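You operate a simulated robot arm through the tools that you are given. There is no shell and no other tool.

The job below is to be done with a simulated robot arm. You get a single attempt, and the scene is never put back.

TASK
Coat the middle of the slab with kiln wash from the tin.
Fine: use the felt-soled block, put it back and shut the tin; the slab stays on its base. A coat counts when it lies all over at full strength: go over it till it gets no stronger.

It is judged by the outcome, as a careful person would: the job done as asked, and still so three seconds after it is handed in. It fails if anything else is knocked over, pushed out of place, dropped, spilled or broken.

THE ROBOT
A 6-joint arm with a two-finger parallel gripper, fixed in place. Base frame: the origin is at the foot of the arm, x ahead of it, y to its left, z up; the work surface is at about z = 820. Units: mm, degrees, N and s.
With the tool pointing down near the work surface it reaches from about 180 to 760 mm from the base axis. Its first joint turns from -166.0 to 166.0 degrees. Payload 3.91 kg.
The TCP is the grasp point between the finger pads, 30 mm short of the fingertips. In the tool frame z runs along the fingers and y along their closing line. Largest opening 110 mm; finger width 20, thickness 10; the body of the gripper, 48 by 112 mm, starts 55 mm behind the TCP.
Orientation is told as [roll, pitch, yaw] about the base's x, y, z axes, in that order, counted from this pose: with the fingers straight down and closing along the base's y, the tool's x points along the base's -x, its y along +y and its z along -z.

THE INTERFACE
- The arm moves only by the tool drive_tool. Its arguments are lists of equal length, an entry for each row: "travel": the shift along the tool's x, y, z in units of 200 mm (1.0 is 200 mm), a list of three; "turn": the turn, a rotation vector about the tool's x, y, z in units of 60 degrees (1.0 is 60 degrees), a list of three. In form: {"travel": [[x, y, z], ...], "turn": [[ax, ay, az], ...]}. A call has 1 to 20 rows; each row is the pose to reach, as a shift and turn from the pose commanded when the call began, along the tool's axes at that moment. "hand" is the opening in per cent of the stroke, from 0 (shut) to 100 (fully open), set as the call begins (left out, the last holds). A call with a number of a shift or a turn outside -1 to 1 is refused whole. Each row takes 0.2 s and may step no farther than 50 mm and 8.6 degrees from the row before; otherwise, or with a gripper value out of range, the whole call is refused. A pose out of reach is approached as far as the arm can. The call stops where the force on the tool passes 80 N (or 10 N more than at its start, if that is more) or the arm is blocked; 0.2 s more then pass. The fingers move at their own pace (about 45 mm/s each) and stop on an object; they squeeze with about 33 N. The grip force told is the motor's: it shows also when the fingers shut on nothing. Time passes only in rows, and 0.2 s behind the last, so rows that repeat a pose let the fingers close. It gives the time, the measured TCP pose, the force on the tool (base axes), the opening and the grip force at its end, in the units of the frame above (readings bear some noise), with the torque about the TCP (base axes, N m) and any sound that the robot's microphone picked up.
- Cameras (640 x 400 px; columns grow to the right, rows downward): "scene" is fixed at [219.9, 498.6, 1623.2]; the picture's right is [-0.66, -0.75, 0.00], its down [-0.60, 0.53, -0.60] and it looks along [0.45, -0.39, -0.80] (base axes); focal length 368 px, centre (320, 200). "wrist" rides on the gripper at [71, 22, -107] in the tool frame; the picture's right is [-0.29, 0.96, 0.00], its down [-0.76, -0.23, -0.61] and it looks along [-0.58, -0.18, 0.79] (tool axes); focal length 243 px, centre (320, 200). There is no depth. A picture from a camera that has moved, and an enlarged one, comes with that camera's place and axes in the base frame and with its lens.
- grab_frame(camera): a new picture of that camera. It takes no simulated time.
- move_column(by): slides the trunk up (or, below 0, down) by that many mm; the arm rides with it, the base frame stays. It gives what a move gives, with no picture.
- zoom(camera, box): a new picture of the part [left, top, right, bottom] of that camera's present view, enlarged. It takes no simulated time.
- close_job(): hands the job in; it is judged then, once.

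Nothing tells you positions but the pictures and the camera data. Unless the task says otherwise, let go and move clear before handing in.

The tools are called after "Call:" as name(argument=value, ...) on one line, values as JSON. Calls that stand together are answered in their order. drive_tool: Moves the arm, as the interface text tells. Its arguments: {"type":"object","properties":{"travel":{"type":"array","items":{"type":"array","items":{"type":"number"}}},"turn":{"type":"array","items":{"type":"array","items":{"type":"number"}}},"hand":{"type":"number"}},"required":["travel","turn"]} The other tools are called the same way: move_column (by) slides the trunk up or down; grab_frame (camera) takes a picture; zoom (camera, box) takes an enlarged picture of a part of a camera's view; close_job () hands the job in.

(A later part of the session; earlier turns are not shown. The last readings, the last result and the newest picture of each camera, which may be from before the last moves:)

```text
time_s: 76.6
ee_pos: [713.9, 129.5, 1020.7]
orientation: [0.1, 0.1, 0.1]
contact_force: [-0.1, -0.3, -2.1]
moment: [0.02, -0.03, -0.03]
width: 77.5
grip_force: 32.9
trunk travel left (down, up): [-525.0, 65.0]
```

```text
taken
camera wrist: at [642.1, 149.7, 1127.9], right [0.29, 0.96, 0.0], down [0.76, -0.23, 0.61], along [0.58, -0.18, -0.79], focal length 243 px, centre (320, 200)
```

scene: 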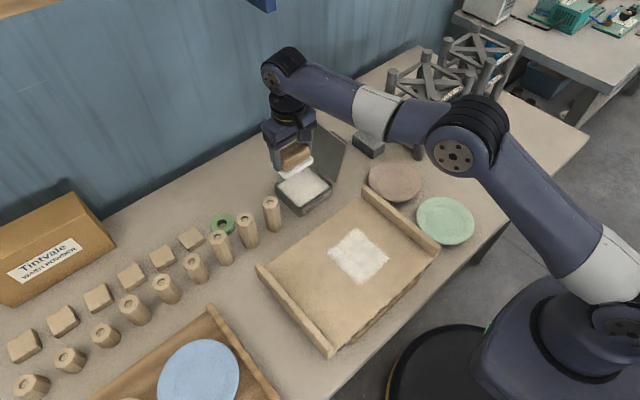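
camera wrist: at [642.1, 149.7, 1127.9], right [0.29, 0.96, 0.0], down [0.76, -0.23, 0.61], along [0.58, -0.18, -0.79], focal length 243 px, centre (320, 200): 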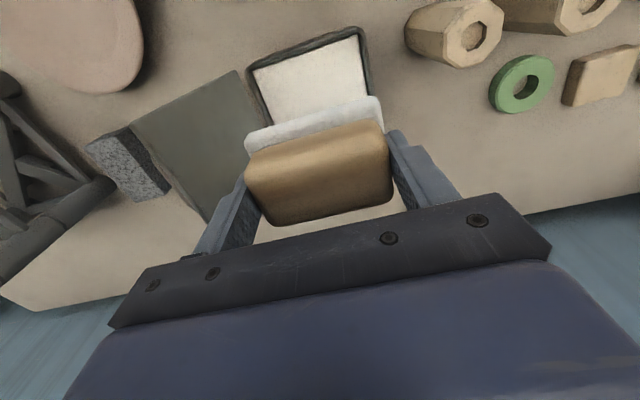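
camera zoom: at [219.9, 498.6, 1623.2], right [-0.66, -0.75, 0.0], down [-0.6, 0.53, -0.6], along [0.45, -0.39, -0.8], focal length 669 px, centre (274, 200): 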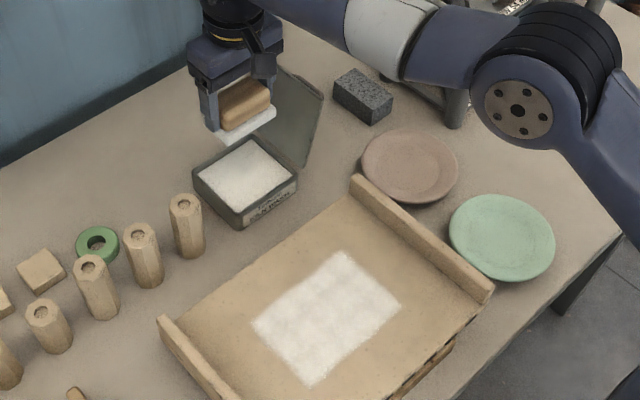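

The coated rectangle is neatly bounded but mottled. Dipping again over the tin, same spot as before.

Call:
drive_tool(travel=[[0, 0, 0.15], [0, 0, 0.3], [0, 0, 0.42], [0, 0, 0.52], [0, 0, 0.57], [0, 0, 0.59], [0, 0, 0.6], [0, 0, 0.6015], [0, 0, 0.6015], [0, 0, 0.6015]], turn=[[0, 0, 0], [0, 0, 0], [0, 0, 0], [0, 0, 0], [0, 0, 0], [0, 0, 0], [0, 0, 0], [0, 0, 0], [0, 0, 0], [0, 0, 0]])

Call:
drive_tool(travel=[[0, 0, -0.02], [0, 0, -0.05], [0, 0, -0.1], [0, 0, -0.25], [0, 0, -0.45], [0, 0, -0.6], [0, 0, -0.6]], turn=[[0, 0, 0], [0, 0, 0], [0, 0, 0], [0, 0, 0], [0, 0, 0], [0, 0, 0], [0, 0, 0]])

Call:
zoom(camera="scene", box=[240, 90, 450, 310])

Call:
zoom(camera="scene", box=[310, 215, 410, 305])

```text
time_s: 78.8
ee_pos: [712.6, 127.2, 901.6]
orientation: [0.0, -0.1, 0.1]
contact_force: [2.1, 2.5, 8.6]
moment: [-0.04, 0.05, -0.02]
width: 77.2
grip_force: 32.7
trunk travel left (down, up): [-525.0, 65.0]
```

```text
time_s: 80.4
ee_pos: [713.3, 126.0, 1023.0]
orientation: [0.0, 0.0, 0.0]
contact_force: [-0.8, 0.6, -1.0]
moment: [0.0, 0.02, 0.03]
width: 77.6
grip_force: 32.8
trunk travel left (down, up): [-525.0, 65.0]
```

```text
1.82 times, centred on (345, 200) of scene
camera zoom: at [219.9, 498.6, 1623.2], right [-0.66, -0.75, 0.0], down [-0.6, 0.53, -0.6], along [0.45, -0.39, -0.8], focal length 669 px, centre (274, 200)
```

zoom: 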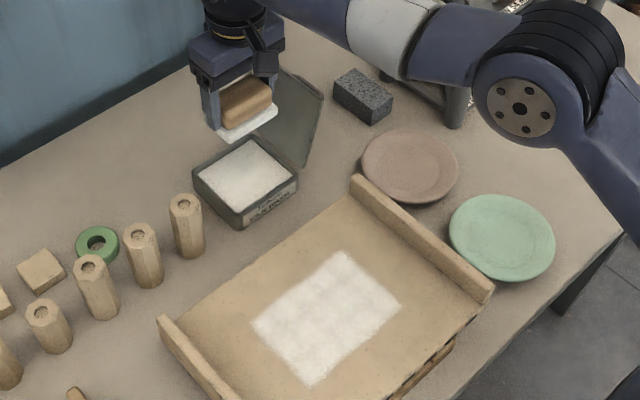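

```text
4.44 times, centred on (360, 260) of scene
camera zoom: at [219.9, 498.6, 1623.2], right [-0.66, -0.75, 0.0], down [-0.6, 0.53, -0.6], along [0.45, -0.39, -0.8], focal length 1635 px, centre (142, -67)
```

zoom: 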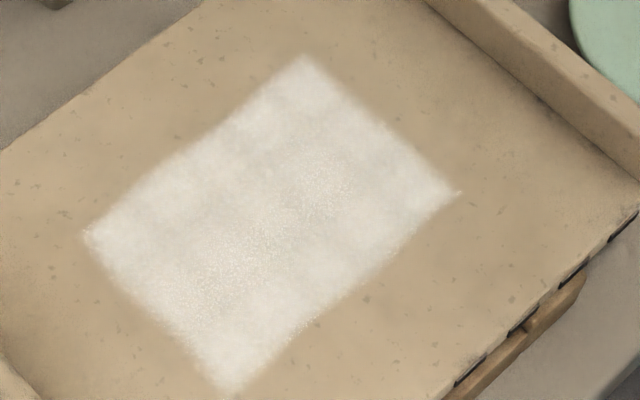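

Region corners measure about x 410–520, y 123–280, whereas the slab's centre is y≈197, so there may be a few uncoated mm on the -y side. With the fresh load I'll start at y≈140 and stroke back and forth.

Call:
drive_tool(travel=[[0.2, 0.01, 0], [0.42, 0.03, 0], [0.64, 0.05, 0.08], [0.82, 0.0635, 0.22], [0.9075, 0.0635, 0.4], [0.9075, 0.0635, 0.47], [0.9075, 0.0635, 0.49], [0.9075, 0.0635, 0.498], [0.9075, 0.0635, 0.498]], turn=[[0, 0, 0], [0, 0, 0], [0, 0, 0], [0, 0, 0], [0, 0, 0], [0, 0, 0], [0, 0, 0], [0, 0, 0], [0, 0, 0]])

Call:
drive_tool(travel=[[0.08, 0, 0], [0.16, 0, 0], [0.24, 0, 0], [0.32, 0, 0], [0.32, 0, 0]], turn=[[0, 0, 0], [0, 0, 0], [0, 0, 0], [0, 0, 0], [0, 0, 0]])

```text
time_s: 82.4
ee_pos: [530.7, 138.7, 922.5]
orientation: [0.1, 0.0, 0.0]
contact_force: [-0.5, 0.6, -0.4]
moment: [-0.03, -0.01, 0.0]
width: 77.3
grip_force: 33.4
trunk travel left (down, up): [-525.0, 65.0]
```

```text
time_s: 83.6
ee_pos: [467.2, 138.7, 921.9]
orientation: [0.0, 0.0, 0.2]
contact_force: [0.2, -0.5, -1.6]
moment: [0.02, 0.01, 0.02]
width: 77.6
grip_force: 32.8
trunk travel left (down, up): [-525.0, 65.0]
```

No contact at this height here. Lowering 2 mm.

Call:
drive_tool(travel=[[0, 0, 0.005], [0, 0, 0.01], [0, 0, 0.01]], turn=[[0, 0, 0], [0, 0, 0], [0, 0, 0]])

Call:
drive_tool(travel=[[-0.08, 0, 0], [-0.16, 0, 0], [-0.24, 0, 0], [-0.32, 0, 0], [-0.32, 0, 0]], turn=[[0, 0, 0], [0, 0, 0], [0, 0, 0], [0, 0, 0], [0, 0, 0]])

```text
time_s: 84.4
ee_pos: [468.0, 140.0, 920.8]
orientation: [0.1, -0.1, 0.1]
contact_force: [-0.4, -2.1, 13.6]
moment: [-0.31, 0.17, 0.0]
width: 77.5
grip_force: 33.3
trunk travel left (down, up): [-525.0, 65.0]
```

```text
time_s: 85.6
ee_pos: [531.7, 139.8, 920.3]
orientation: [0.0, -0.1, 0.1]
contact_force: [-5.9, 0.4, 20.4]
moment: [-0.07, 0.35, -0.05]
width: 77.5
grip_force: 32.9
trunk travel left (down, up): [-525.0, 65.0]
```

Good contact (14–20 N). Now full strokes at y≈140, there and back.

Call:
drive_tool(travel=[[0.08, 0, -0.002], [0.16, 0, -0.002], [0.24, 0, -0.002], [0.32, 0, -0.002], [0.4, 0, -0.002], [0.48, 0, -0.002], [0.56, 0, -0.002], [0.64, 0, -0.002], [0.64, 0, -0.002], [0.56, 0, -0.002], [0.48, 0, -0.002], [0.4, 0, -0.002], [0.32, 0, -0.002], [0.24, 0, -0.002], [0.16, 0, -0.002], [0.08, 0, -0.002], [0, 0, -0.002], [0, 0, -0.002]], turn=[[0, 0, 0], [0, 0, 0], [0, 0, 0], [0, 0, 0], [0, 0, 0], [0, 0, 0], [0, 0, 0], [0, 0, 0], [0, 0, 0], [0, 0, 0], [0, 0, 0], [0, 0, 0], [0, 0, 0], [0, 0, 0], [0, 0, 0], [0, 0, 0], [0, 0, 0], [0, 0, 0]])

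Call:
zoom(camera="scene", box=[240, 170, 450, 310])

```text
time_s: 89.4
ee_pos: [530.8, 140.0, 921.5]
orientation: [0.0, 0.0, 0.0]
contact_force: [-6.6, 1.1, 21.4]
moment: [-0.18, 0.45, -0.08]
width: 77.4
grip_force: 32.8
trunk travel left (down, up): [-525.0, 65.0]
```

```text
2.86 times, centred on (345, 240) of scene
camera zoom: at [219.9, 498.6, 1623.2], right [-0.66, -0.75, 0.0], down [-0.6, 0.53, -0.6], along [0.45, -0.39, -0.8], focal length 1051 px, centre (249, 86)
```

zoom: 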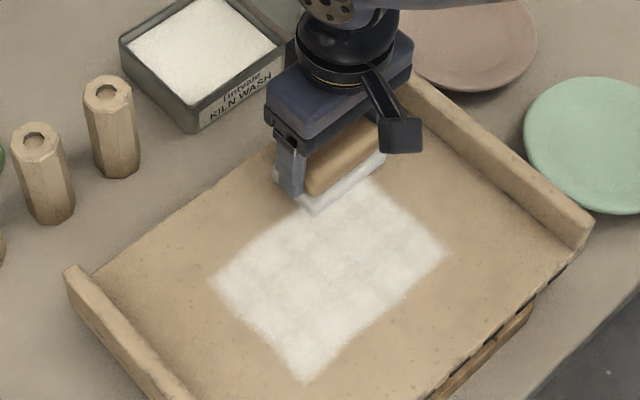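

The -y edge didn't move, so the coatable middle is fully bracketed. Continuing with the centre swath (y≈197), there and back.

Call:
drive_tool(travel=[[0, 0.07, -0.003], [0, 0.14, -0.003], [0, 0.21, -0.003], [0, 0.285, -0.003], [0.107, 0.285, -0.003], [0.214, 0.285, -0.003], [0.32, 0.285, -0.003], [0.427, 0.285, -0.003], [0.534, 0.285, -0.003], [0.64, 0.285, -0.003], [0.534, 0.285, -0.003], [0.427, 0.285, -0.003], [0.32, 0.285, -0.003], [0.214, 0.285, -0.003], [0.107, 0.285, -0.003], [0, 0.285, -0.003], [0, 0.285, -0.003]], turn=[[0, 0, 0], [0, 0, 0], [0, 0, 0], [0, 0, 0], [0, 0, 0], [0, 0, 0], [0, 0, 0], [0, 0, 0], [0, 0, 0], [0, 0, 0], [0, 0, 0], [0, 0, 0], [0, 0, 0], [0, 0, 0], [0, 0, 0], [0, 0, 0], [0, 0, 0]])

Call:
zoom(camera="scene", box=[240, 170, 450, 310])

```text
time_s: 93.0
ee_pos: [529.8, 196.8, 922.9]
orientation: [0.0, -0.1, 0.1]
contact_force: [-3.0, -0.3, 12.8]
moment: [-0.12, 0.12, -0.02]
width: 77.5
grip_force: 32.8
trunk travel left (down, up): [-525.0, 65.0]
```

```text
2.86 times, centred on (345, 240) of scene
camera zoom: at [219.9, 498.6, 1623.2], right [-0.66, -0.75, 0.0], down [-0.6, 0.53, -0.6], along [0.45, -0.39, -0.8], focal length 1051 px, centre (249, 86)
```

zoom: 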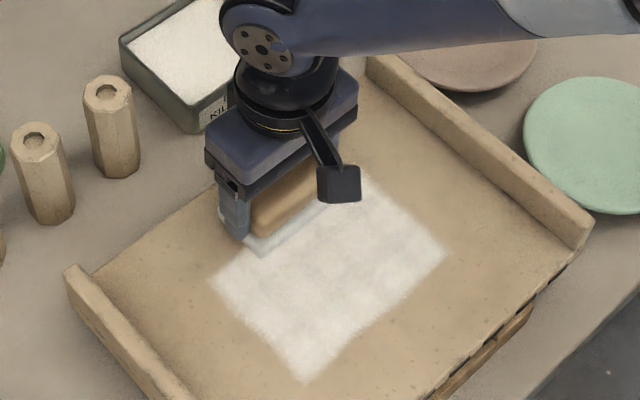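

Coat is getting whiter. Next swath at y≈250, there and back.

Call:
drive_tool(travel=[[0, 0.07, 0], [0, 0.14, 0], [0, 0.21, 0], [0, 0.265, 0], [0.107, 0.265, 0], [0.214, 0.265, 0], [0.32, 0.265, 0], [0.427, 0.265, 0], [0.534, 0.265, 0], [0.64, 0.265, 0], [0.534, 0.265, 0], [0.427, 0.265, 0], [0.32, 0.265, 0], [0.214, 0.265, 0], [0.107, 0.265, 0], [0, 0.265, 0], [0, 0.265, 0]], turn=[[0, 0, 0], [0, 0, 0], [0, 0, 0], [0, 0, 0], [0, 0, 0], [0, 0, 0], [0, 0, 0], [0, 0, 0], [0, 0, 0], [0, 0, 0], [0, 0, 0], [0, 0, 0], [0, 0, 0], [0, 0, 0], [0, 0, 0], [0, 0, 0], [0, 0, 0]])

Call:
drive_tool(travel=[[0, 0, -0.1], [0, 0, -0.3], [0, 0, -0.5], [-0.18, -0.123, -0.5], [-0.36, -0.246, -0.5], [-0.54, -0.369, -0.5], [-0.72, -0.492, -0.5], [-0.9075, -0.613, -0.5], [-0.9075, -0.613, -0.5]], turn=[[0, 0, 0], [0, 0, 0], [0, 0, 0], [0, 0, 0], [0, 0, 0], [0, 0, 0], [0, 0, 0], [0, 0, 0], [0, 0, 0]])

Call:
zoom(camera="scene", box=[240, 90, 450, 310])

Call:
zoom(camera="scene", box=[310, 215, 410, 305])

```text
time_s: 96.6
ee_pos: [529.7, 248.4, 921.2]
orientation: [0.0, 0.0, 0.1]
contact_force: [-0.4, -1.2, 4.0]
moment: [-0.05, -0.03, 0.06]
width: 77.8
grip_force: 33.1
trunk travel left (down, up): [-525.0, 65.0]
```

```text
time_s: 98.6
ee_pos: [713.9, 125.0, 1020.0]
orientation: [0.0, 0.1, 0.0]
contact_force: [0.4, 0.5, -0.6]
moment: [-0.01, 0.02, 0.03]
width: 77.6
grip_force: 33.1
trunk travel left (down, up): [-525.0, 65.0]
```

```text
1.82 times, centred on (345, 200) of scene
camera zoom: at [219.9, 498.6, 1623.2], right [-0.66, -0.75, 0.0], down [-0.6, 0.53, -0.6], along [0.45, -0.39, -0.8], focal length 669 px, centre (274, 200)
```

zoom: 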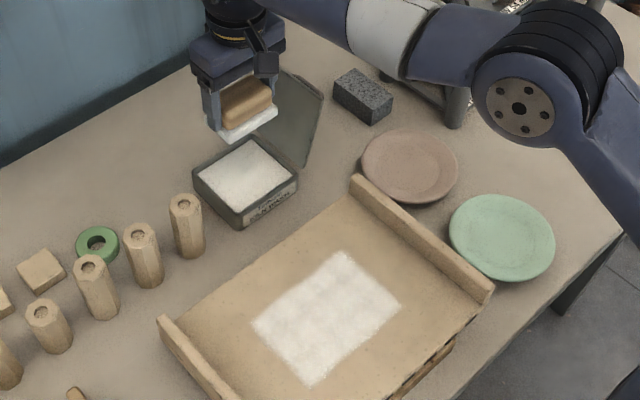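

```text
4.44 times, centred on (360, 260) of scene
camera zoom: at [219.9, 498.6, 1623.2], right [-0.66, -0.75, 0.0], down [-0.6, 0.53, -0.6], along [0.45, -0.39, -0.8], focal length 1635 px, centre (142, -67)
```

zoom: 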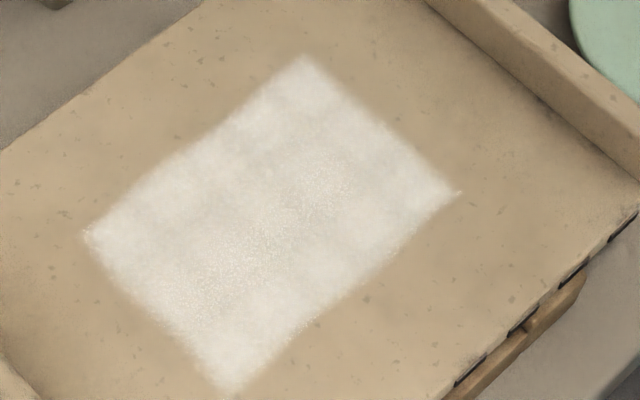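

The coat is whiter but I need to check it has stopped strengthening, so another reload and a full set of passes.

Call:
drive_tool(travel=[[0, 0, 0.15], [0, 0, 0.3], [0, 0, 0.42], [0, 0, 0.52], [0, 0, 0.57], [0, 0, 0.585], [0, 0, 0.595], [0, 0, 0.5985], [0, 0, 0.5985], [0, 0, 0.5985]], turn=[[0, 0, 0], [0, 0, 0], [0, 0, 0], [0, 0, 0], [0, 0, 0], [0, 0, 0], [0, 0, 0], [0, 0, 0], [0, 0, 0], [0, 0, 0]])

Call:
drive_tool(travel=[[0, 0, -0.02], [0, 0, -0.05], [0, 0, -0.1], [0, 0, -0.25], [0, 0, -0.45], [0, 0, -0.6], [0, 0, -0.6]], turn=[[0, 0, 0], [0, 0, 0], [0, 0, 0], [0, 0, 0], [0, 0, 0], [0, 0, 0], [0, 0, 0]])

Call:
zoom(camera="scene", box=[240, 90, 368, 220])

```text
time_s: 100.8
ee_pos: [710.5, 126.4, 901.8]
orientation: [0.0, -0.3, 0.0]
contact_force: [2.8, -0.8, 10.7]
moment: [-0.22, 0.16, 0.06]
width: 77.4
grip_force: 33.3
trunk travel left (down, up): [-525.0, 65.0]
```

```text
time_s: 102.4
ee_pos: [712.9, 125.2, 1020.3]
orientation: [0.1, 0.0, 0.0]
contact_force: [0.6, -0.8, -0.6]
moment: [-0.03, -0.01, -0.02]
width: 77.7
grip_force: 32.6
trunk travel left (down, up): [-525.0, 65.0]
```

```text
3.08 times, centred on (304, 155) of scene
camera zoom: at [219.9, 498.6, 1623.2], right [-0.66, -0.75, 0.0], down [-0.6, 0.53, -0.6], along [0.45, -0.39, -0.8], focal length 1132 px, centre (369, 338)
```

zoom: 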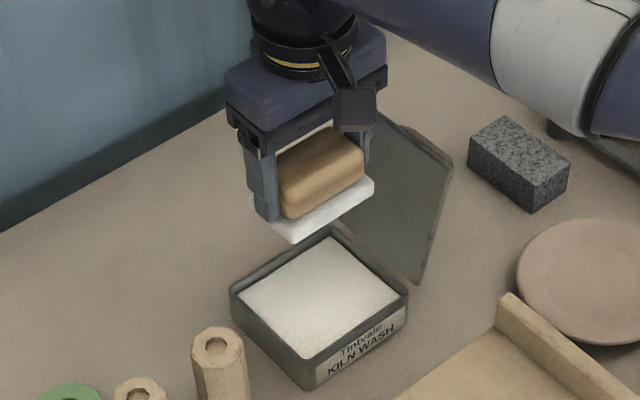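

Reloaded. Now a third set of passes, starting at y≈250.

Call:
drive_tool(travel=[[0.2, 0.12, 0], [0.38, 0.25, 0], [0.56, 0.37, 0.05], [0.74, 0.49, 0.15], [0.88, 0.6, 0.28], [0.9075, 0.615, 0.42], [0.9075, 0.615, 0.48], [0.9075, 0.615, 0.497], [0.9075, 0.615, 0.502], [0.9075, 0.615, 0.502]], turn=[[0, 0, 0], [0, 0, 0], [0, 0, 0], [0, 0, 0], [0, 0, 0], [0, 0, 0], [0, 0, 0], [0, 0, 0], [0, 0, 0], [0, 0, 0]])

Call:
drive_tool(travel=[[0.1, 0, 0], [0.2, 0, 0], [0.32, 0, 0], [0.32, 0, 0]], turn=[[0, 0, 0], [0, 0, 0], [0, 0, 0], [0, 0, 0]])

```text
time_s: 104.6
ee_pos: [530.0, 249.7, 920.4]
orientation: [0.1, -0.1, 0.0]
contact_force: [-1.4, -2.1, 15.0]
moment: [-0.41, 0.21, 0.02]
width: 77.6
grip_force: 33.1
trunk travel left (down, up): [-525.0, 65.0]
```

```text
time_s: 105.6
ee_pos: [467.3, 250.8, 921.0]
orientation: [0.1, -0.1, -0.1]
contact_force: [3.6, 0.4, 18.4]
moment: [-0.11, -0.25, 0.04]
width: 77.5
grip_force: 32.6
trunk travel left (down, up): [-525.0, 65.0]
```

Good even pressure. Two more traverses at y≈250.

Call:
drive_tool(travel=[[0.107, 0, 0], [0.214, 0, 0], [0.32, 0, 0], [0.214, 0, 0], [0.107, 0, 0], [0, 0, 0], [-0.107, 0, 0], [-0.214, 0, 0], [-0.32, 0, 0], [-0.214, 0, 0], [-0.107, 0, 0], [0, 0, 0], [0.107, 0, 0], [0.214, 0, 0], [0.32, 0, 0], [0.32, 0, 0]], turn=[[0, 0, 0], [0, 0, 0], [0, 0, 0], [0, 0, 0], [0, 0, 0], [0, 0, 0], [0, 0, 0], [0, 0, 0], [0, 0, 0], [0, 0, 0], [0, 0, 0], [0, 0, 0], [0, 0, 0], [0, 0, 0], [0, 0, 0], [0, 0, 0]])

Call:
drive_tool(travel=[[0, -0.07, 0], [0, -0.14, 0], [0, -0.21, 0], [0, -0.265, 0], [-0.107, -0.265, 0], [-0.214, -0.265, 0], [-0.32, -0.265, 0], [-0.427, -0.265, 0], [-0.534, -0.265, 0], [-0.64, -0.265, 0], [-0.64, -0.265, 0]], turn=[[0, 0, 0], [0, 0, 0], [0, 0, 0], [0, 0, 0], [0, 0, 0], [0, 0, 0], [0, 0, 0], [0, 0, 0], [0, 0, 0], [0, 0, 0], [0, 0, 0]])

Call:
zoom(camera="scene", box=[310, 215, 410, 305])

```text
time_s: 109.0
ee_pos: [399.7, 250.5, 920.2]
orientation: [0.2, 0.0, -0.1]
contact_force: [4.4, 0.0, 18.2]
moment: [-0.18, -0.27, -0.03]
width: 77.6
grip_force: 33.1
trunk travel left (down, up): [-525.0, 65.0]
```

```text
time_s: 111.4
ee_pos: [530.9, 197.2, 920.1]
orientation: [0.1, 0.0, 0.0]
contact_force: [-6.0, -0.2, 20.2]
moment: [-0.27, 0.38, -0.01]
width: 77.6
grip_force: 33.4
trunk travel left (down, up): [-525.0, 65.0]
```

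```text
4.44 times, centred on (360, 260) of scene
camera zoom: at [219.9, 498.6, 1623.2], right [-0.66, -0.75, 0.0], down [-0.6, 0.53, -0.6], along [0.45, -0.39, -0.8], focal length 1635 px, centre (142, -67)
```

zoom: 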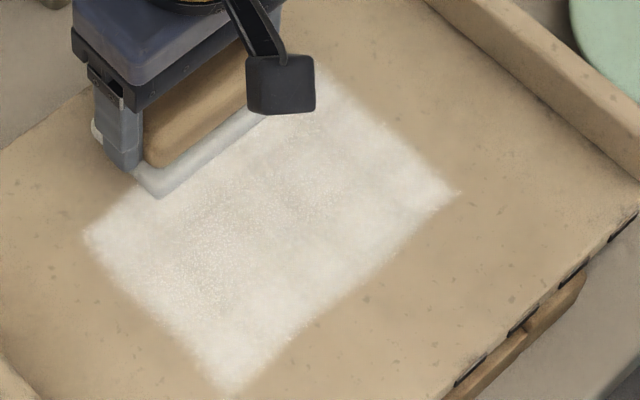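

Continuing: another pass at y≈197, then the y≈140 swath.

Call:
drive_tool(travel=[[0.107, 0, -0.002], [0.214, 0, -0.002], [0.32, 0, -0.002], [0.427, 0, -0.002], [0.534, 0, -0.002], [0.64, 0, -0.002], [0.534, 0, -0.002], [0.427, 0, -0.002], [0.32, 0, -0.002], [0.214, 0, -0.002], [0.107, 0, -0.002], [0, 0, -0.002], [0, -0.07, -0.002], [0, -0.14, -0.002], [0, -0.21, -0.002], [0, -0.285, -0.002], [0, -0.285, -0.002]], turn=[[0, 0, 0], [0, 0, 0], [0, 0, 0], [0, 0, 0], [0, 0, 0], [0, 0, 0], [0, 0, 0], [0, 0, 0], [0, 0, 0], [0, 0, 0], [0, 0, 0], [0, 0, 0], [0, 0, 0], [0, 0, 0], [0, 0, 0], [0, 0, 0], [0, 0, 0]])

Call:
drive_tool(travel=[[0.107, 0, 0], [0.214, 0, 0], [0.32, 0, 0], [0.427, 0, 0], [0.534, 0, 0], [0.64, 0, 0], [0.534, 0, 0], [0.427, 0, 0], [0.32, 0, 0], [0.214, 0, 0], [0.107, 0, 0], [0, 0, 0], [0, 0, 0]], turn=[[0, 0, 0], [0, 0, 0], [0, 0, 0], [0, 0, 0], [0, 0, 0], [0, 0, 0], [0, 0, 0], [0, 0, 0], [0, 0, 0], [0, 0, 0], [0, 0, 0], [0, 0, 0], [0, 0, 0]])

Call:
drive_tool(travel=[[0, 0, -0.1], [0, 0, -0.3], [0, 0, -0.5], [-0.2, 0, -0.5], [-0.42, -0.02, -0.5], [-0.64, -0.04, -0.5], [-0.86, -0.06, -0.5], [-0.9075, -0.063, -0.5], [-0.9075, -0.063, -0.5]], turn=[[0, 0, 0], [0, 0, 0], [0, 0, 0], [0, 0, 0], [0, 0, 0], [0, 0, 0], [0, 0, 0], [0, 0, 0], [0, 0, 0]])

Call:
zoom(camera="scene", box=[310, 215, 410, 305])

Call:
zoom(camera="scene", box=[240, 90, 450, 310])

```text
time_s: 115.0
ee_pos: [531.7, 141.8, 919.9]
orientation: [0.1, -0.4, 0.1]
contact_force: [0.8, 9.9, 31.5]
moment: [0.04, 0.45, -0.14]
width: 77.4
grip_force: 33.2
trunk travel left (down, up): [-525.0, 65.0]
```

```text
time_s: 117.8
ee_pos: [531.9, 139.7, 920.4]
orientation: [-0.1, 0.2, 0.0]
contact_force: [0.0, 0.5, -0.8]
moment: [0.0, 0.01, 0.02]
width: 77.6
grip_force: 32.8
trunk travel left (down, up): [-525.0, 65.0]
```

```text
time_s: 119.8
ee_pos: [712.9, 128.0, 1021.4]
orientation: [0.0, -0.1, 0.0]
contact_force: [0.1, 0.7, -1.1]
moment: [0.0, 0.0, 0.02]
width: 77.5
grip_force: 33.0
trunk travel left (down, up): [-525.0, 65.0]
```

```text
4.44 times, centred on (360, 260) of scene
camera zoom: at [219.9, 498.6, 1623.2], right [-0.66, -0.75, 0.0], down [-0.6, 0.53, -0.6], along [0.45, -0.39, -0.8], focal length 1635 px, centre (142, -67)
```

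zoom: 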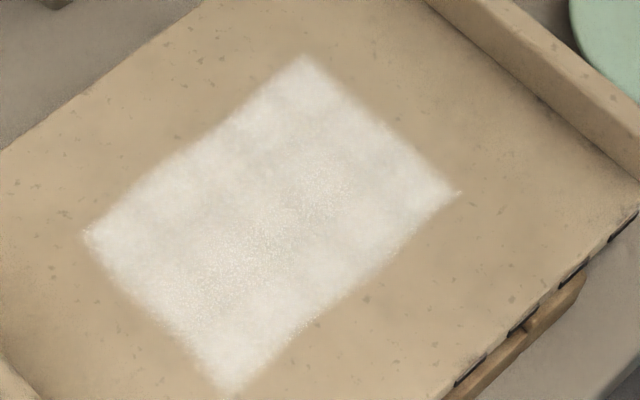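

```text
1.82 times, centred on (345, 200) of scene
camera zoom: at [219.9, 498.6, 1623.2], right [-0.66, -0.75, 0.0], down [-0.6, 0.53, -0.6], along [0.45, -0.39, -0.8], focal length 669 px, centre (274, 200)
```

zoom: 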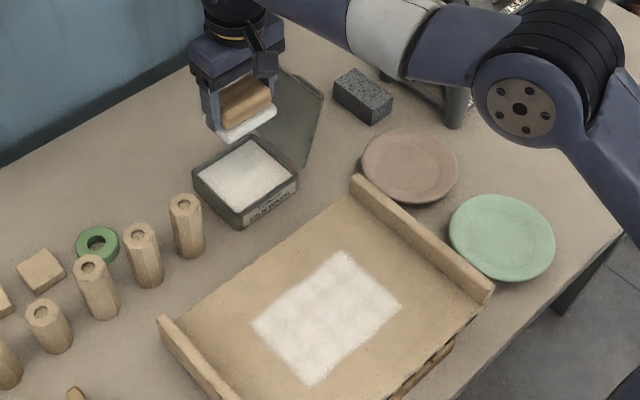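

The coat looks the same as before this set, but I want a closer look. I'll raise the wrist camera over the slab to inspect the patch directly.

Call:
drive_tool(travel=[[0.15, 0.04, -0.08], [0.33, 0.08, -0.16], [0.51, 0.12, -0.24], [0.69, 0.16, -0.34], [0.87, 0.2, -0.44], [1.0, 0.25, -0.54], [1.0, 0.25, -0.61], [1.0, 0.25, -0.61]], turn=[[0, 0, 0], [0, 0, 0], [0, 0, 0], [0, 0, 0], [0, 0, 0], [0, 0, 0], [0, 0, 0], [0, 0, 0]])

Call:
drive_tool(travel=[[0.12, 0, 0], [0.12, 0, 0]], turn=[[0, 0, 0], [0, 0, 0]])

Call:
grab_frame(camera="wrist")

Call:
zoom(camera="wrist", box=[240, 0, 420, 113])

```text
time_s: 121.6
ee_pos: [512.2, 177.6, 1142.6]
orientation: [0.0, 0.0, 0.0]
contact_force: [-0.3, 0.9, -0.7]
moment: [0.01, 0.05, 0.0]
width: 77.2
grip_force: 32.7
trunk travel left (down, up): [-525.0, 65.0]
```

```text
time_s: 122.2
ee_pos: [488.7, 176.8, 1141.4]
orientation: [0.0, 0.0, 0.2]
contact_force: [-0.3, -0.1, -0.5]
moment: [0.01, 0.01, 0.02]
width: 77.5
grip_force: 32.4
trunk travel left (down, up): [-525.0, 65.0]
```

```text
taken
camera wrist: at [417.8, 198.4, 1249.1], right [0.29, 0.96, 0.0], down [0.76, -0.23, 0.61], along [0.58, -0.18, -0.79], focal length 243 px, centre (320, 200)
```

wrist: 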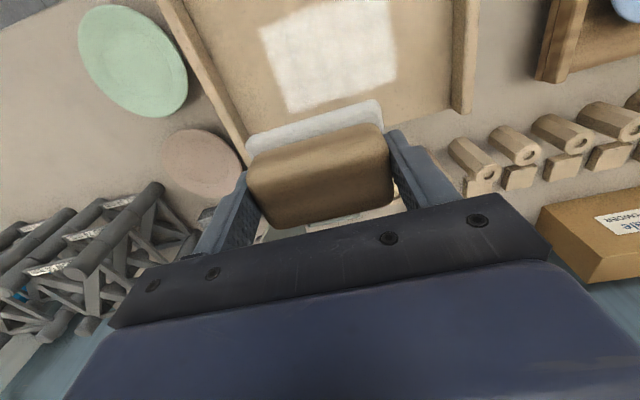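

```text
3.54 times, centred on (330, 56) of wrist
camera zoom: at [417.8, 198.4, 1249.1], right [0.29, 0.96, 0.0], down [0.76, -0.23, 0.61], along [0.58, -0.18, -0.79], focal length 859 px, centre (285, 708)
```

zoom: 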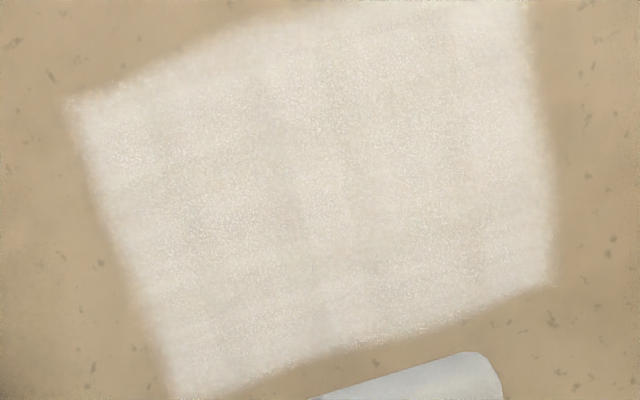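

This gives a clear view: the target patch is about x 408–520, y 118–278 and is covered edge to edge, with slight mottling. I'll keep this view for comparison, reload, and go over it all again.

Call:
drive_tool(travel=[[-0.15, -0.04, 0.0], [-0.35, -0.09, 0.05], [-0.55, -0.14, 0.15], [-0.75, -0.19, 0.27], [-0.9, -0.23, 0.42], [-1.0, -0.2525, 0.55], [-1.0, -0.2525, 0.61], [-1.0, -0.2525, 0.61]], turn=[[0, 0, 0], [0, 0, 0], [0, 0, 0], [0, 0, 0], [0, 0, 0], [0, 0, 0], [0, 0, 0], [0, 0, 0]])

Call:
drive_tool(travel=[[-0.12, 0, 0], [-0.12, 0, 0.15], [-0.12, 0, 0.3], [-0.12, 0, 0.42], [-0.12, 0, 0.52], [-0.12, 0, 0.57], [-0.12, 0, 0.585], [-0.12, 0, 0.595], [-0.12, 0, 0.5995], [-0.12, 0, 0.5995], [-0.12, 0, 0.5995]], turn=[[0, 0, 0], [0, 0, 0], [0, 0, 0], [0, 0, 0], [0, 0, 0], [0, 0, 0], [0, 0, 0], [0, 0, 0], [0, 0, 0], [0, 0, 0], [0, 0, 0]])

Call:
drive_tool(travel=[[0, 0, -0.02], [0, 0, -0.05], [0, 0, -0.1], [0, 0, -0.25], [0, 0, -0.45], [0, 0, -0.6], [0, 0, -0.6]], turn=[[0, 0, 0], [0, 0, 0], [0, 0, 0], [0, 0, 0], [0, 0, 0], [0, 0, 0], [0, 0, 0]])

Call:
zoom(camera="scene", box=[240, 90, 368, 220])

```text
time_s: 124.0
ee_pos: [688.0, 125.7, 1020.8]
orientation: [0.0, 0.0, -0.1]
contact_force: [-0.2, 0.0, -0.8]
moment: [0.0, 0.01, -0.04]
width: 77.4
grip_force: 33.0
trunk travel left (down, up): [-525.0, 65.0]
```

```text
time_s: 126.4
ee_pos: [711.8, 126.0, 901.6]
orientation: [0.1, -0.1, 0.0]
contact_force: [1.3, -0.6, 8.4]
moment: [-0.33, -0.03, 0.03]
width: 77.6
grip_force: 33.4
trunk travel left (down, up): [-525.0, 65.0]
```

```text
time_s: 128.0
ee_pos: [713.3, 126.0, 1018.9]
orientation: [0.0, 0.0, 0.1]
contact_force: [0.6, 0.4, -0.5]
moment: [0.01, 0.02, 0.0]
width: 77.7
grip_force: 32.6
trunk travel left (down, up): [-525.0, 65.0]
```

```text
3.08 times, centred on (304, 155) of scene
camera zoom: at [219.9, 498.6, 1623.2], right [-0.66, -0.75, 0.0], down [-0.6, 0.53, -0.6], along [0.45, -0.39, -0.8], focal length 1132 px, centre (369, 338)
```

zoom: 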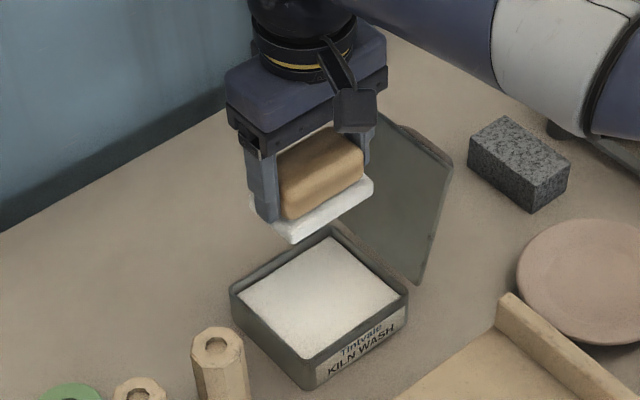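

Reloaded well. Set four: starting at y≈147 with firm, checked contact.

Call:
drive_tool(travel=[[0.2, 0.02, 0], [0.42, 0.05, 0], [0.64, 0.08, 0.08], [0.82, 0.1, 0.22], [0.9075, 0.1, 0.4], [0.9075, 0.1, 0.47], [0.9075, 0.1, 0.495], [0.9075, 0.1, 0.503], [0.9075, 0.1, 0.503]], turn=[[0, 0, 0], [0, 0, 0], [0, 0, 0], [0, 0, 0], [0, 0, 0], [0, 0, 0], [0, 0, 0], [0, 0, 0], [0, 0, 0]])

Call:
drive_tool(travel=[[0.107, 0, 0], [0.214, 0, 0], [0.32, 0, 0], [0.32, 0, 0]], turn=[[0, 0, 0], [0, 0, 0], [0, 0, 0], [0, 0, 0]])

```text
time_s: 130.0
ee_pos: [530.8, 145.4, 921.1]
orientation: [0.0, -0.1, 0.1]
contact_force: [0.1, 0.0, 3.0]
moment: [-0.04, -0.11, 0.03]
width: 77.5
grip_force: 32.6
trunk travel left (down, up): [-525.0, 65.0]
```

```text
time_s: 131.0
ee_pos: [466.3, 146.8, 921.7]
orientation: [0.1, 0.0, 0.0]
contact_force: [-0.1, 0.0, -0.6]
moment: [0.01, -0.03, -0.03]
width: 77.3
grip_force: 33.0
trunk travel left (down, up): [-525.0, 65.0]
```

Contact lost here; lowering 1.6 mm before stroking.

Call:
drive_tool(travel=[[0, 0, 0.008], [0, 0, 0.008]], turn=[[0, 0, 0], [0, 0, 0]])

Call:
drive_tool(travel=[[0.107, 0, 0], [0.214, 0, 0], [0.32, 0, 0], [0.214, 0, 0], [0.107, 0, 0], [0, 0, 0], [-0.107, 0, 0], [-0.214, 0, 0], [-0.32, 0, 0], [-0.214, 0, 0], [-0.107, 0, 0], [0, 0, 0], [0.107, 0, 0], [0.214, 0, 0], [0.32, 0, 0], [0.32, 0, 0]], turn=[[0, 0, 0], [0, 0, 0], [0, 0, 0], [0, 0, 0], [0, 0, 0], [0, 0, 0], [0, 0, 0], [0, 0, 0], [0, 0, 0], [0, 0, 0], [0, 0, 0], [0, 0, 0], [0, 0, 0], [0, 0, 0], [0, 0, 0], [0, 0, 0]])

```text
time_s: 131.6
ee_pos: [466.3, 145.8, 921.3]
orientation: [0.2, -0.2, 0.1]
contact_force: [-0.3, -2.4, 17.7]
moment: [-0.36, 0.13, -0.01]
width: 77.5
grip_force: 32.9
trunk travel left (down, up): [-525.0, 65.0]
```

```text
time_s: 135.0
ee_pos: [404.4, 146.0, 920.3]
orientation: [0.2, -0.4, 0.1]
contact_force: [13.8, 1.5, 45.1]
moment: [-0.8, -0.03, 0.16]
width: 77.5
grip_force: 33.0
trunk travel left (down, up): [-525.0, 65.0]
```

Pressure climbed to 45 N at the near end, so I'm easing up at once.

Call:
drive_tool(travel=[[0, 0, -0.012], [0, 0, -0.012]], turn=[[0, 0, 0], [0, 0, 0]])

Call:
grab_frame(camera="scene")

Call:
grab_frame(camera="wrist")

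```text
time_s: 135.6
ee_pos: [403.2, 144.9, 921.1]
orientation: [0.0, 0.0, 0.0]
contact_force: [9.2, 2.0, 21.1]
moment: [0.31, -0.96, -0.04]
width: 77.6
grip_force: 32.9
trunk travel left (down, up): [-525.0, 65.0]
```

```text
taken
```

scene: 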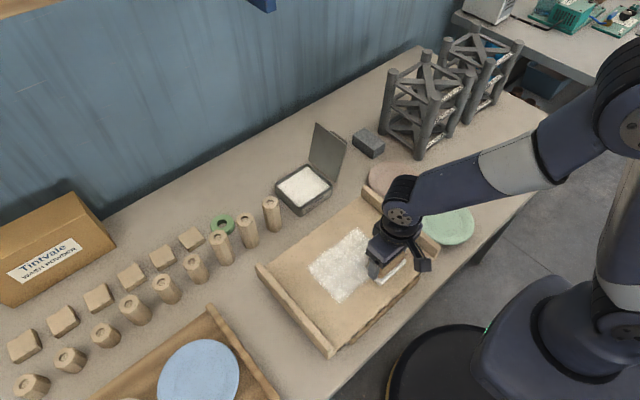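

```text
taken
camera wrist: at [331.6, 166.9, 1027.8], right [0.29, 0.96, 0.0], down [0.76, -0.23, 0.61], along [0.58, -0.18, -0.79], focal length 243 px, centre (320, 200)
```

wrist: 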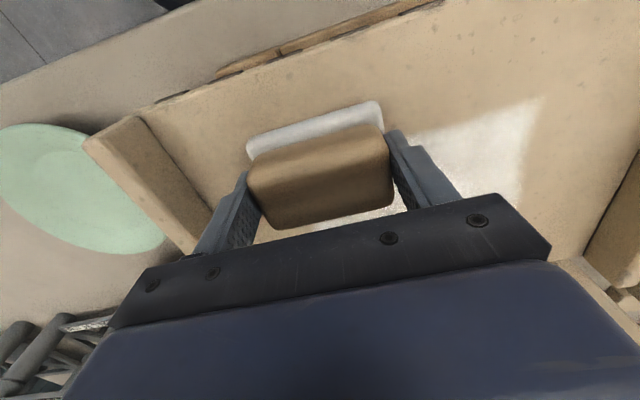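

Things look steady and the slab hasn't shifted; pressure is now ~20 N. I'll shift to y≈197 and traverse with a little less press.

Call:
drive_tool(travel=[[0, 0.07, -0.004], [0, 0.14, -0.004], [0, 0.21, -0.004], [0, 0.255, -0.004], [-0.107, 0.255, -0.004], [-0.214, 0.255, -0.004], [-0.32, 0.255, -0.004], [-0.427, 0.255, -0.004], [-0.534, 0.255, -0.004], [-0.64, 0.255, -0.004], [-0.64, 0.255, -0.004]], turn=[[0, 0, 0], [0, 0, 0], [0, 0, 0], [0, 0, 0], [0, 0, 0], [0, 0, 0], [0, 0, 0], [0, 0, 0], [0, 0, 0], [0, 0, 0], [0, 0, 0]])

Call:
drive_tool(travel=[[0.107, 0, 0], [0.214, 0, 0], [0.32, 0, 0], [0.427, 0, 0], [0.534, 0, 0], [0.64, 0, 0], [0.64, 0, 0]], turn=[[0, 0, 0], [0, 0, 0], [0, 0, 0], [0, 0, 0], [0, 0, 0], [0, 0, 0], [0, 0, 0]])

Call:
drive_tool(travel=[[-0.107, 0, 0], [-0.214, 0, 0], [-0.32, 0, 0], [-0.427, 0, 0], [-0.534, 0, 0], [-0.64, 0, 0], [-0.64, 0, 0]], turn=[[0, 0, 0], [0, 0, 0], [0, 0, 0], [0, 0, 0], [0, 0, 0], [0, 0, 0], [0, 0, 0]])

```text
time_s: 138.0
ee_pos: [530.5, 196.5, 922.6]
orientation: [0.0, 0.0, 0.1]
contact_force: [0.3, 0.1, -0.3]
moment: [0.0, 0.02, -0.02]
width: 77.2
grip_force: 33.5
trunk travel left (down, up): [-525.0, 65.0]
```

```text
time_s: 139.6
ee_pos: [402.5, 197.5, 922.5]
orientation: [0.0, 0.1, 0.0]
contact_force: [-0.7, 0.3, 0.0]
moment: [0.03, -0.02, -0.02]
width: 77.3
grip_force: 32.1
trunk travel left (down, up): [-525.0, 65.0]
```

```text
time_s: 141.2
ee_pos: [532.2, 198.6, 920.3]
orientation: [0.0, 0.1, 0.1]
contact_force: [-1.2, 0.4, 6.7]
moment: [-0.23, -0.03, -0.03]
width: 77.7
grip_force: 32.5
trunk travel left (down, up): [-525.0, 65.0]
```

Contact was too light there. Lowering 1.2 mm and repeating at y≈197.

Call:
drive_tool(travel=[[0.107, 0, 0.006], [0.214, 0, 0.006], [0.32, 0, 0.006], [0.427, 0, 0.006], [0.534, 0, 0.006], [0.64, 0, 0.006], [0.64, 0, 0.006]], turn=[[0, 0, 0], [0, 0, 0], [0, 0, 0], [0, 0, 0], [0, 0, 0], [0, 0, 0], [0, 0, 0]])

Call:
drive_tool(travel=[[-0.107, 0, 0], [-0.214, 0, 0], [-0.32, 0, 0], [-0.427, 0, 0], [-0.534, 0, 0], [-0.64, 0, 0], [-0.64, 0, 0]], turn=[[0, 0, 0], [0, 0, 0], [0, 0, 0], [0, 0, 0], [0, 0, 0], [0, 0, 0], [0, 0, 0]])

Call:
drive_tool(travel=[[0, 0.07, 0], [0, 0.14, 0], [0, 0.21, 0], [0, 0.255, 0], [0.107, 0.255, 0], [0.214, 0.255, 0], [0.32, 0.255, 0], [0.427, 0.255, 0], [0.534, 0.255, 0], [0.64, 0.255, 0], [0.64, 0.255, 0]], turn=[[0, 0, 0], [0, 0, 0], [0, 0, 0], [0, 0, 0], [0, 0, 0], [0, 0, 0], [0, 0, 0], [0, 0, 0], [0, 0, 0], [0, 0, 0], [0, 0, 0]])

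Call:
drive_tool(travel=[[-0.107, 0, 0], [-0.214, 0, 0], [-0.32, 0, 0], [-0.427, 0, 0], [-0.534, 0, 0], [-0.64, 0, 0], [-0.64, 0, 0]], turn=[[0, 0, 0], [0, 0, 0], [0, 0, 0], [0, 0, 0], [0, 0, 0], [0, 0, 0], [0, 0, 0]])

```text
time_s: 142.8
ee_pos: [401.1, 197.3, 920.3]
orientation: [0.1, 0.0, 0.0]
contact_force: [-0.3, 0.3, 7.8]
moment: [0.05, -0.3, 0.03]
width: 77.3
grip_force: 33.7
trunk travel left (down, up): [-525.0, 65.0]
```

```text
time_s: 144.4
ee_pos: [530.2, 196.4, 921.2]
orientation: [0.0, -0.1, 0.2]
contact_force: [-5.3, -0.3, 12.8]
moment: [-0.12, 0.18, 0.02]
width: 77.5
grip_force: 33.0
trunk travel left (down, up): [-525.0, 65.0]
```

```text
time_s: 146.8
ee_pos: [402.2, 247.4, 921.1]
orientation: [0.1, -0.1, 0.0]
contact_force: [6.6, 1.0, 22.6]
moment: [-0.3, -0.26, 0.0]
width: 77.3
grip_force: 33.0
trunk travel left (down, up): [-525.0, 65.0]
```

```text
time_s: 148.4
ee_pos: [530.5, 250.7, 921.1]
orientation: [0.0, -0.1, 0.1]
contact_force: [-6.5, -0.7, 22.0]
moment: [-0.28, 0.4, -0.04]
width: 77.4
grip_force: 33.5
trunk travel left (down, up): [-525.0, 65.0]
```

Good contact on those. Lifting to the inspection pose again to compare the coat.

Call:
drive_tool(travel=[[0, 0, -0.1], [0, 0, -0.3], [0.05, -0.06, -0.5], [0.1, -0.15, -0.7], [0.17, -0.27, -0.88], [0.21, -0.37, -1.0], [0.21, -0.37, -1.0]], turn=[[0, 0, 0], [0, 0, 0], [0, 0, 0], [0, 0, 0], [0, 0, 0], [0, 0, 0], [0, 0, 0]])

Call:
drive_tool(travel=[[0, 0, -0.1], [0, 0, -0.1]], turn=[[0, 0, 0], [0, 0, 0]])

Call:
zoom(camera="wrist", box=[240, 0, 420, 113])

Call:
zoom(camera="scene", box=[310, 215, 410, 305])

```text
time_s: 150.0
ee_pos: [488.6, 178.1, 1119.7]
orientation: [0.1, 0.1, 0.0]
contact_force: [-0.1, 0.6, -0.3]
moment: [0.03, -0.03, 0.0]
width: 77.4
grip_force: 33.5
trunk travel left (down, up): [-525.0, 65.0]
```

```text
time_s: 150.6
ee_pos: [487.5, 175.9, 1140.9]
orientation: [0.0, 0.0, 0.0]
contact_force: [-0.6, 0.2, -1.2]
moment: [-0.02, 0.0, 0.02]
width: 77.4
grip_force: 32.3
trunk travel left (down, up): [-525.0, 65.0]
```

```text
3.54 times, centred on (330, 56) of wrist
camera zoom: at [416.0, 196.8, 1247.4], right [0.29, 0.96, 0.0], down [0.76, -0.23, 0.61], along [0.58, -0.18, -0.79], focal length 859 px, centre (285, 708)
```

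zoom: 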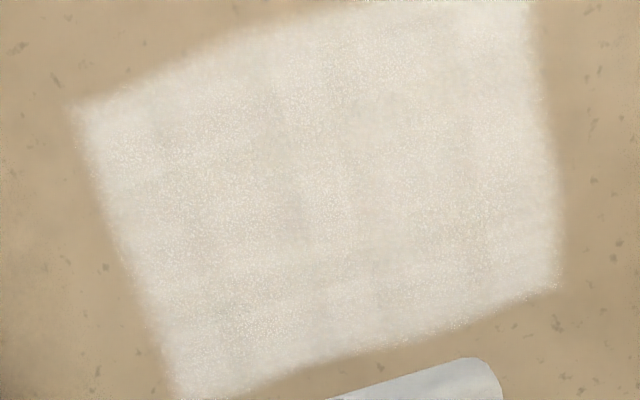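

```text
4.44 times, centred on (360, 260) of scene
camera zoom: at [219.9, 498.6, 1623.2], right [-0.66, -0.75, 0.0], down [-0.6, 0.53, -0.6], along [0.45, -0.39, -0.8], focal length 1635 px, centre (142, -67)
```

zoom: 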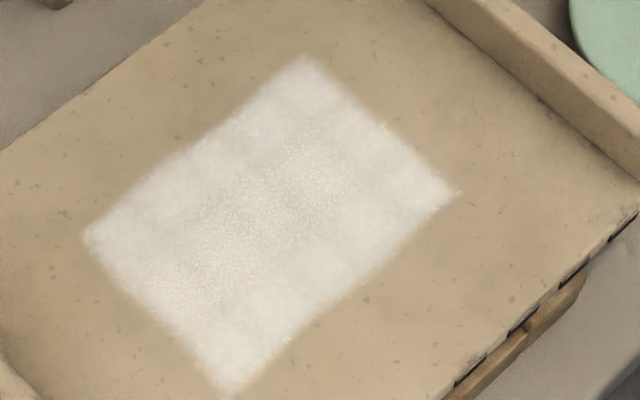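

It looks nearly unchanged from the last inspection, which suggests it's at or close to full strength. I'll zoom further into the centre and edges to judge evenness.

Call:
zoom(camera="wrist", box=[290, 20, 370, 70])

Call:
zoom(camera="wrist", box=[255, 0, 325, 44])

Call:
zoom(camera="wrist", box=[340, 0, 410, 44])

Call:
zoom(camera="wrist", box=[280, 60, 400, 125])

```text
8.00 times, centred on (330, 45) of wrist
camera zoom: at [416.0, 196.8, 1247.4], right [0.29, 0.96, 0.0], down [0.76, -0.23, 0.61], along [0.58, -0.18, -0.79], focal length 1941 px, centre (240, 1440)
```

zoom: 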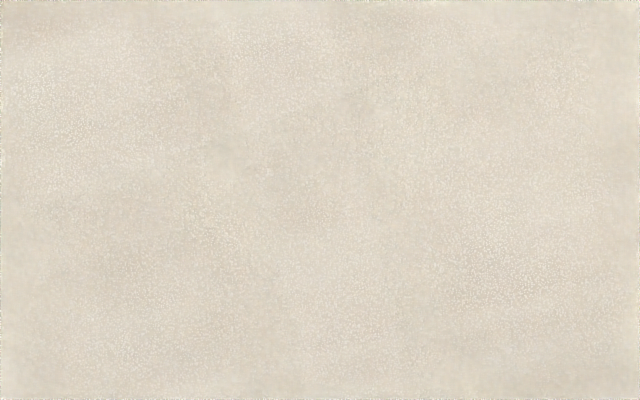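

```text
9.09 times, centred on (290, 22) of wrist
camera zoom: at [416.0, 196.8, 1247.4], right [0.29, 0.96, 0.0], down [0.76, -0.23, 0.61], along [0.58, -0.18, -0.79], focal length 2206 px, centre (593, 1818)
```

zoom: 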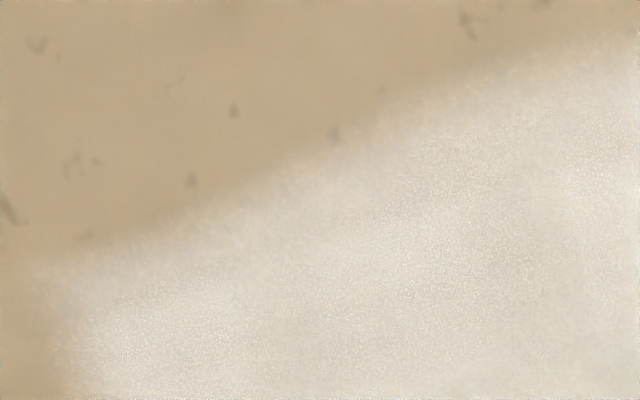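

```text
9.09 times, centred on (375, 22) of wrist
camera zoom: at [416.0, 196.8, 1247.4], right [0.29, 0.96, 0.0], down [0.76, -0.23, 0.61], along [0.58, -0.18, -0.79], focal length 2206 px, centre (-180, 1818)
```

zoom: 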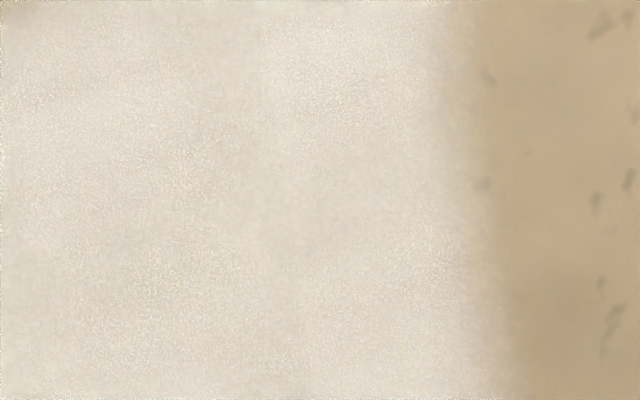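

```text
5.33 times, centred on (340, 92) of wrist
camera zoom: at [416.0, 196.8, 1247.4], right [0.29, 0.96, 0.0], down [0.76, -0.23, 0.61], along [0.58, -0.18, -0.79], focal length 1294 px, centre (213, 773)
```

zoom: 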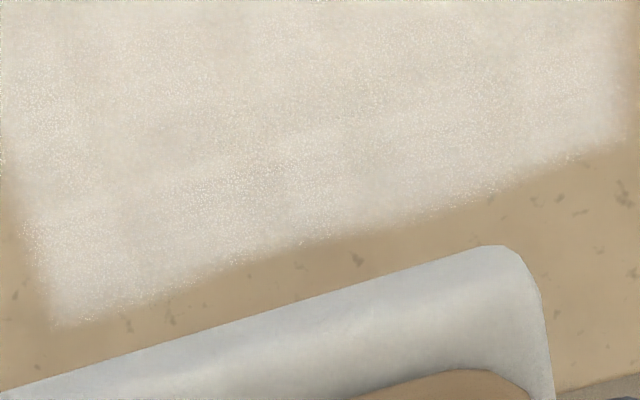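

The slab's dark specks no longer show anywhere through the patch and it looks even. To be sure it gets no stronger I'll reload once more and cross-hatch with strokes along y, then compare.

Call:
drive_tool(travel=[[-0.15, -0.04, 0.0], [-0.35, -0.09, 0.05], [-0.55, -0.14, 0.15], [-0.75, -0.19, 0.27], [-0.9, -0.22, 0.42], [-1.0, -0.24, 0.55], [-1.0, -0.24, 0.6], [-1.0, -0.24, 0.6]], turn=[[0, 0, 0], [0, 0, 0], [0, 0, 0], [0, 0, 0], [0, 0, 0], [0, 0, 0], [0, 0, 0], [0, 0, 0]])

Call:
drive_tool(travel=[[-0.1175, 0, 0], [-0.1175, 0, 0.15], [-0.1175, 0, 0.3], [-0.1175, 0, 0.42], [-0.1175, 0, 0.52], [-0.1175, 0, 0.57], [-0.1175, 0, 0.585], [-0.1175, 0, 0.594], [-0.1175, 0, 0.599], [-0.1175, 0, 0.599], [-0.1175, 0, 0.599]], turn=[[0, 0, 0], [0, 0, 0], [0, 0, 0], [0, 0, 0], [0, 0, 0], [0, 0, 0], [0, 0, 0], [0, 0, 0], [0, 0, 0], [0, 0, 0], [0, 0, 0]])

Call:
drive_tool(travel=[[0, 0, -0.02], [0, 0, -0.05], [0, 0, -0.1], [0, 0, -0.25], [0, 0, -0.45], [0, 0, -0.6], [0, 0, -0.6]], turn=[[0, 0, 0], [0, 0, 0], [0, 0, 0], [0, 0, 0], [0, 0, 0], [0, 0, 0], [0, 0, 0]])

Call:
zoom(camera="scene", box=[240, 90, 368, 220])

```text
time_s: 152.4
ee_pos: [689.4, 126.2, 1020.6]
orientation: [0.0, -0.1, 0.1]
contact_force: [-0.4, -0.4, -1.7]
moment: [-0.01, 0.0, -0.01]
width: 77.6
grip_force: 33.1
trunk travel left (down, up): [-525.0, 65.0]
```

```text
time_s: 154.8
ee_pos: [712.3, 125.4, 900.9]
orientation: [0.0, -0.1, 0.0]
contact_force: [0.7, -0.8, 8.2]
moment: [-0.23, 0.08, 0.04]
width: 77.5
grip_force: 32.8
trunk travel left (down, up): [-525.0, 65.0]
```

```text
time_s: 156.4
ee_pos: [713.1, 128.3, 1017.7]
orientation: [0.0, -0.1, 0.1]
contact_force: [0.0, 0.0, -0.9]
moment: [-0.02, -0.01, -0.03]
width: 77.6
grip_force: 33.1
trunk travel left (down, up): [-525.0, 65.0]
```

```text
3.08 times, centred on (304, 155) of scene
camera zoom: at [219.9, 498.6, 1623.2], right [-0.66, -0.75, 0.0], down [-0.6, 0.53, -0.6], along [0.45, -0.39, -0.8], focal length 1132 px, centre (369, 338)
```

zoom: 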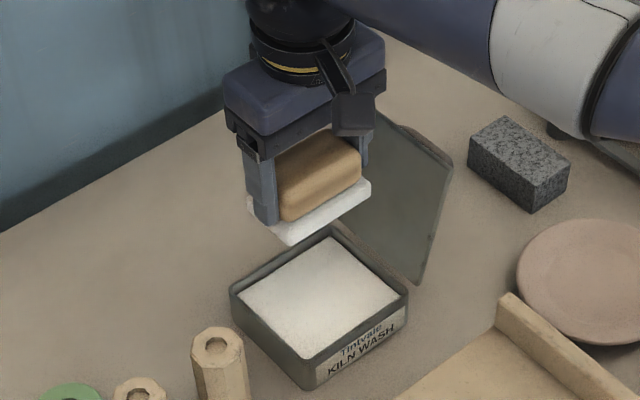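

Reloaded. Cross-hatching now: y-direction strokes starting at x≈512.

Call:
drive_tool(travel=[[0.2, 0.02, 0], [0.42, 0.05, 0], [0.64, 0.09, 0.08], [0.84, 0.13, 0.2], [0.97, 0.14, 0.36], [1.0, 0.14, 0.47], [1.0, 0.14, 0.495], [1.0, 0.14, 0.505], [1.0, 0.14, 0.505]], turn=[[0, 0, 0], [0, 0, 0], [0, 0, 0], [0, 0, 0], [0, 0, 0], [0, 0, 0], [0, 0, 0], [0, 0, 0], [0, 0, 0]])

Call:
drive_tool(travel=[[0, 0.09, 0], [0, 0.18, 0], [0, 0.27, 0], [0, 0.36, 0], [0, 0.44, 0], [0, 0.44, 0]], turn=[[0, 0, 0], [0, 0, 0], [0, 0, 0], [0, 0, 0], [0, 0, 0], [0, 0, 0]])

```text
time_s: 158.4
ee_pos: [511.6, 153.4, 920.5]
orientation: [-0.1, -0.1, 0.1]
contact_force: [-5.3, 1.5, 13.1]
moment: [-0.15, 0.16, -0.02]
width: 77.4
grip_force: 32.9
trunk travel left (down, up): [-525.0, 65.0]
```

```text
time_s: 159.8
ee_pos: [510.4, 242.6, 920.8]
orientation: [0.1, -0.1, 0.1]
contact_force: [0.1, -5.0, 18.4]
moment: [-0.38, -0.19, -0.02]
width: 77.3
grip_force: 32.7
trunk travel left (down, up): [-525.0, 65.0]
```

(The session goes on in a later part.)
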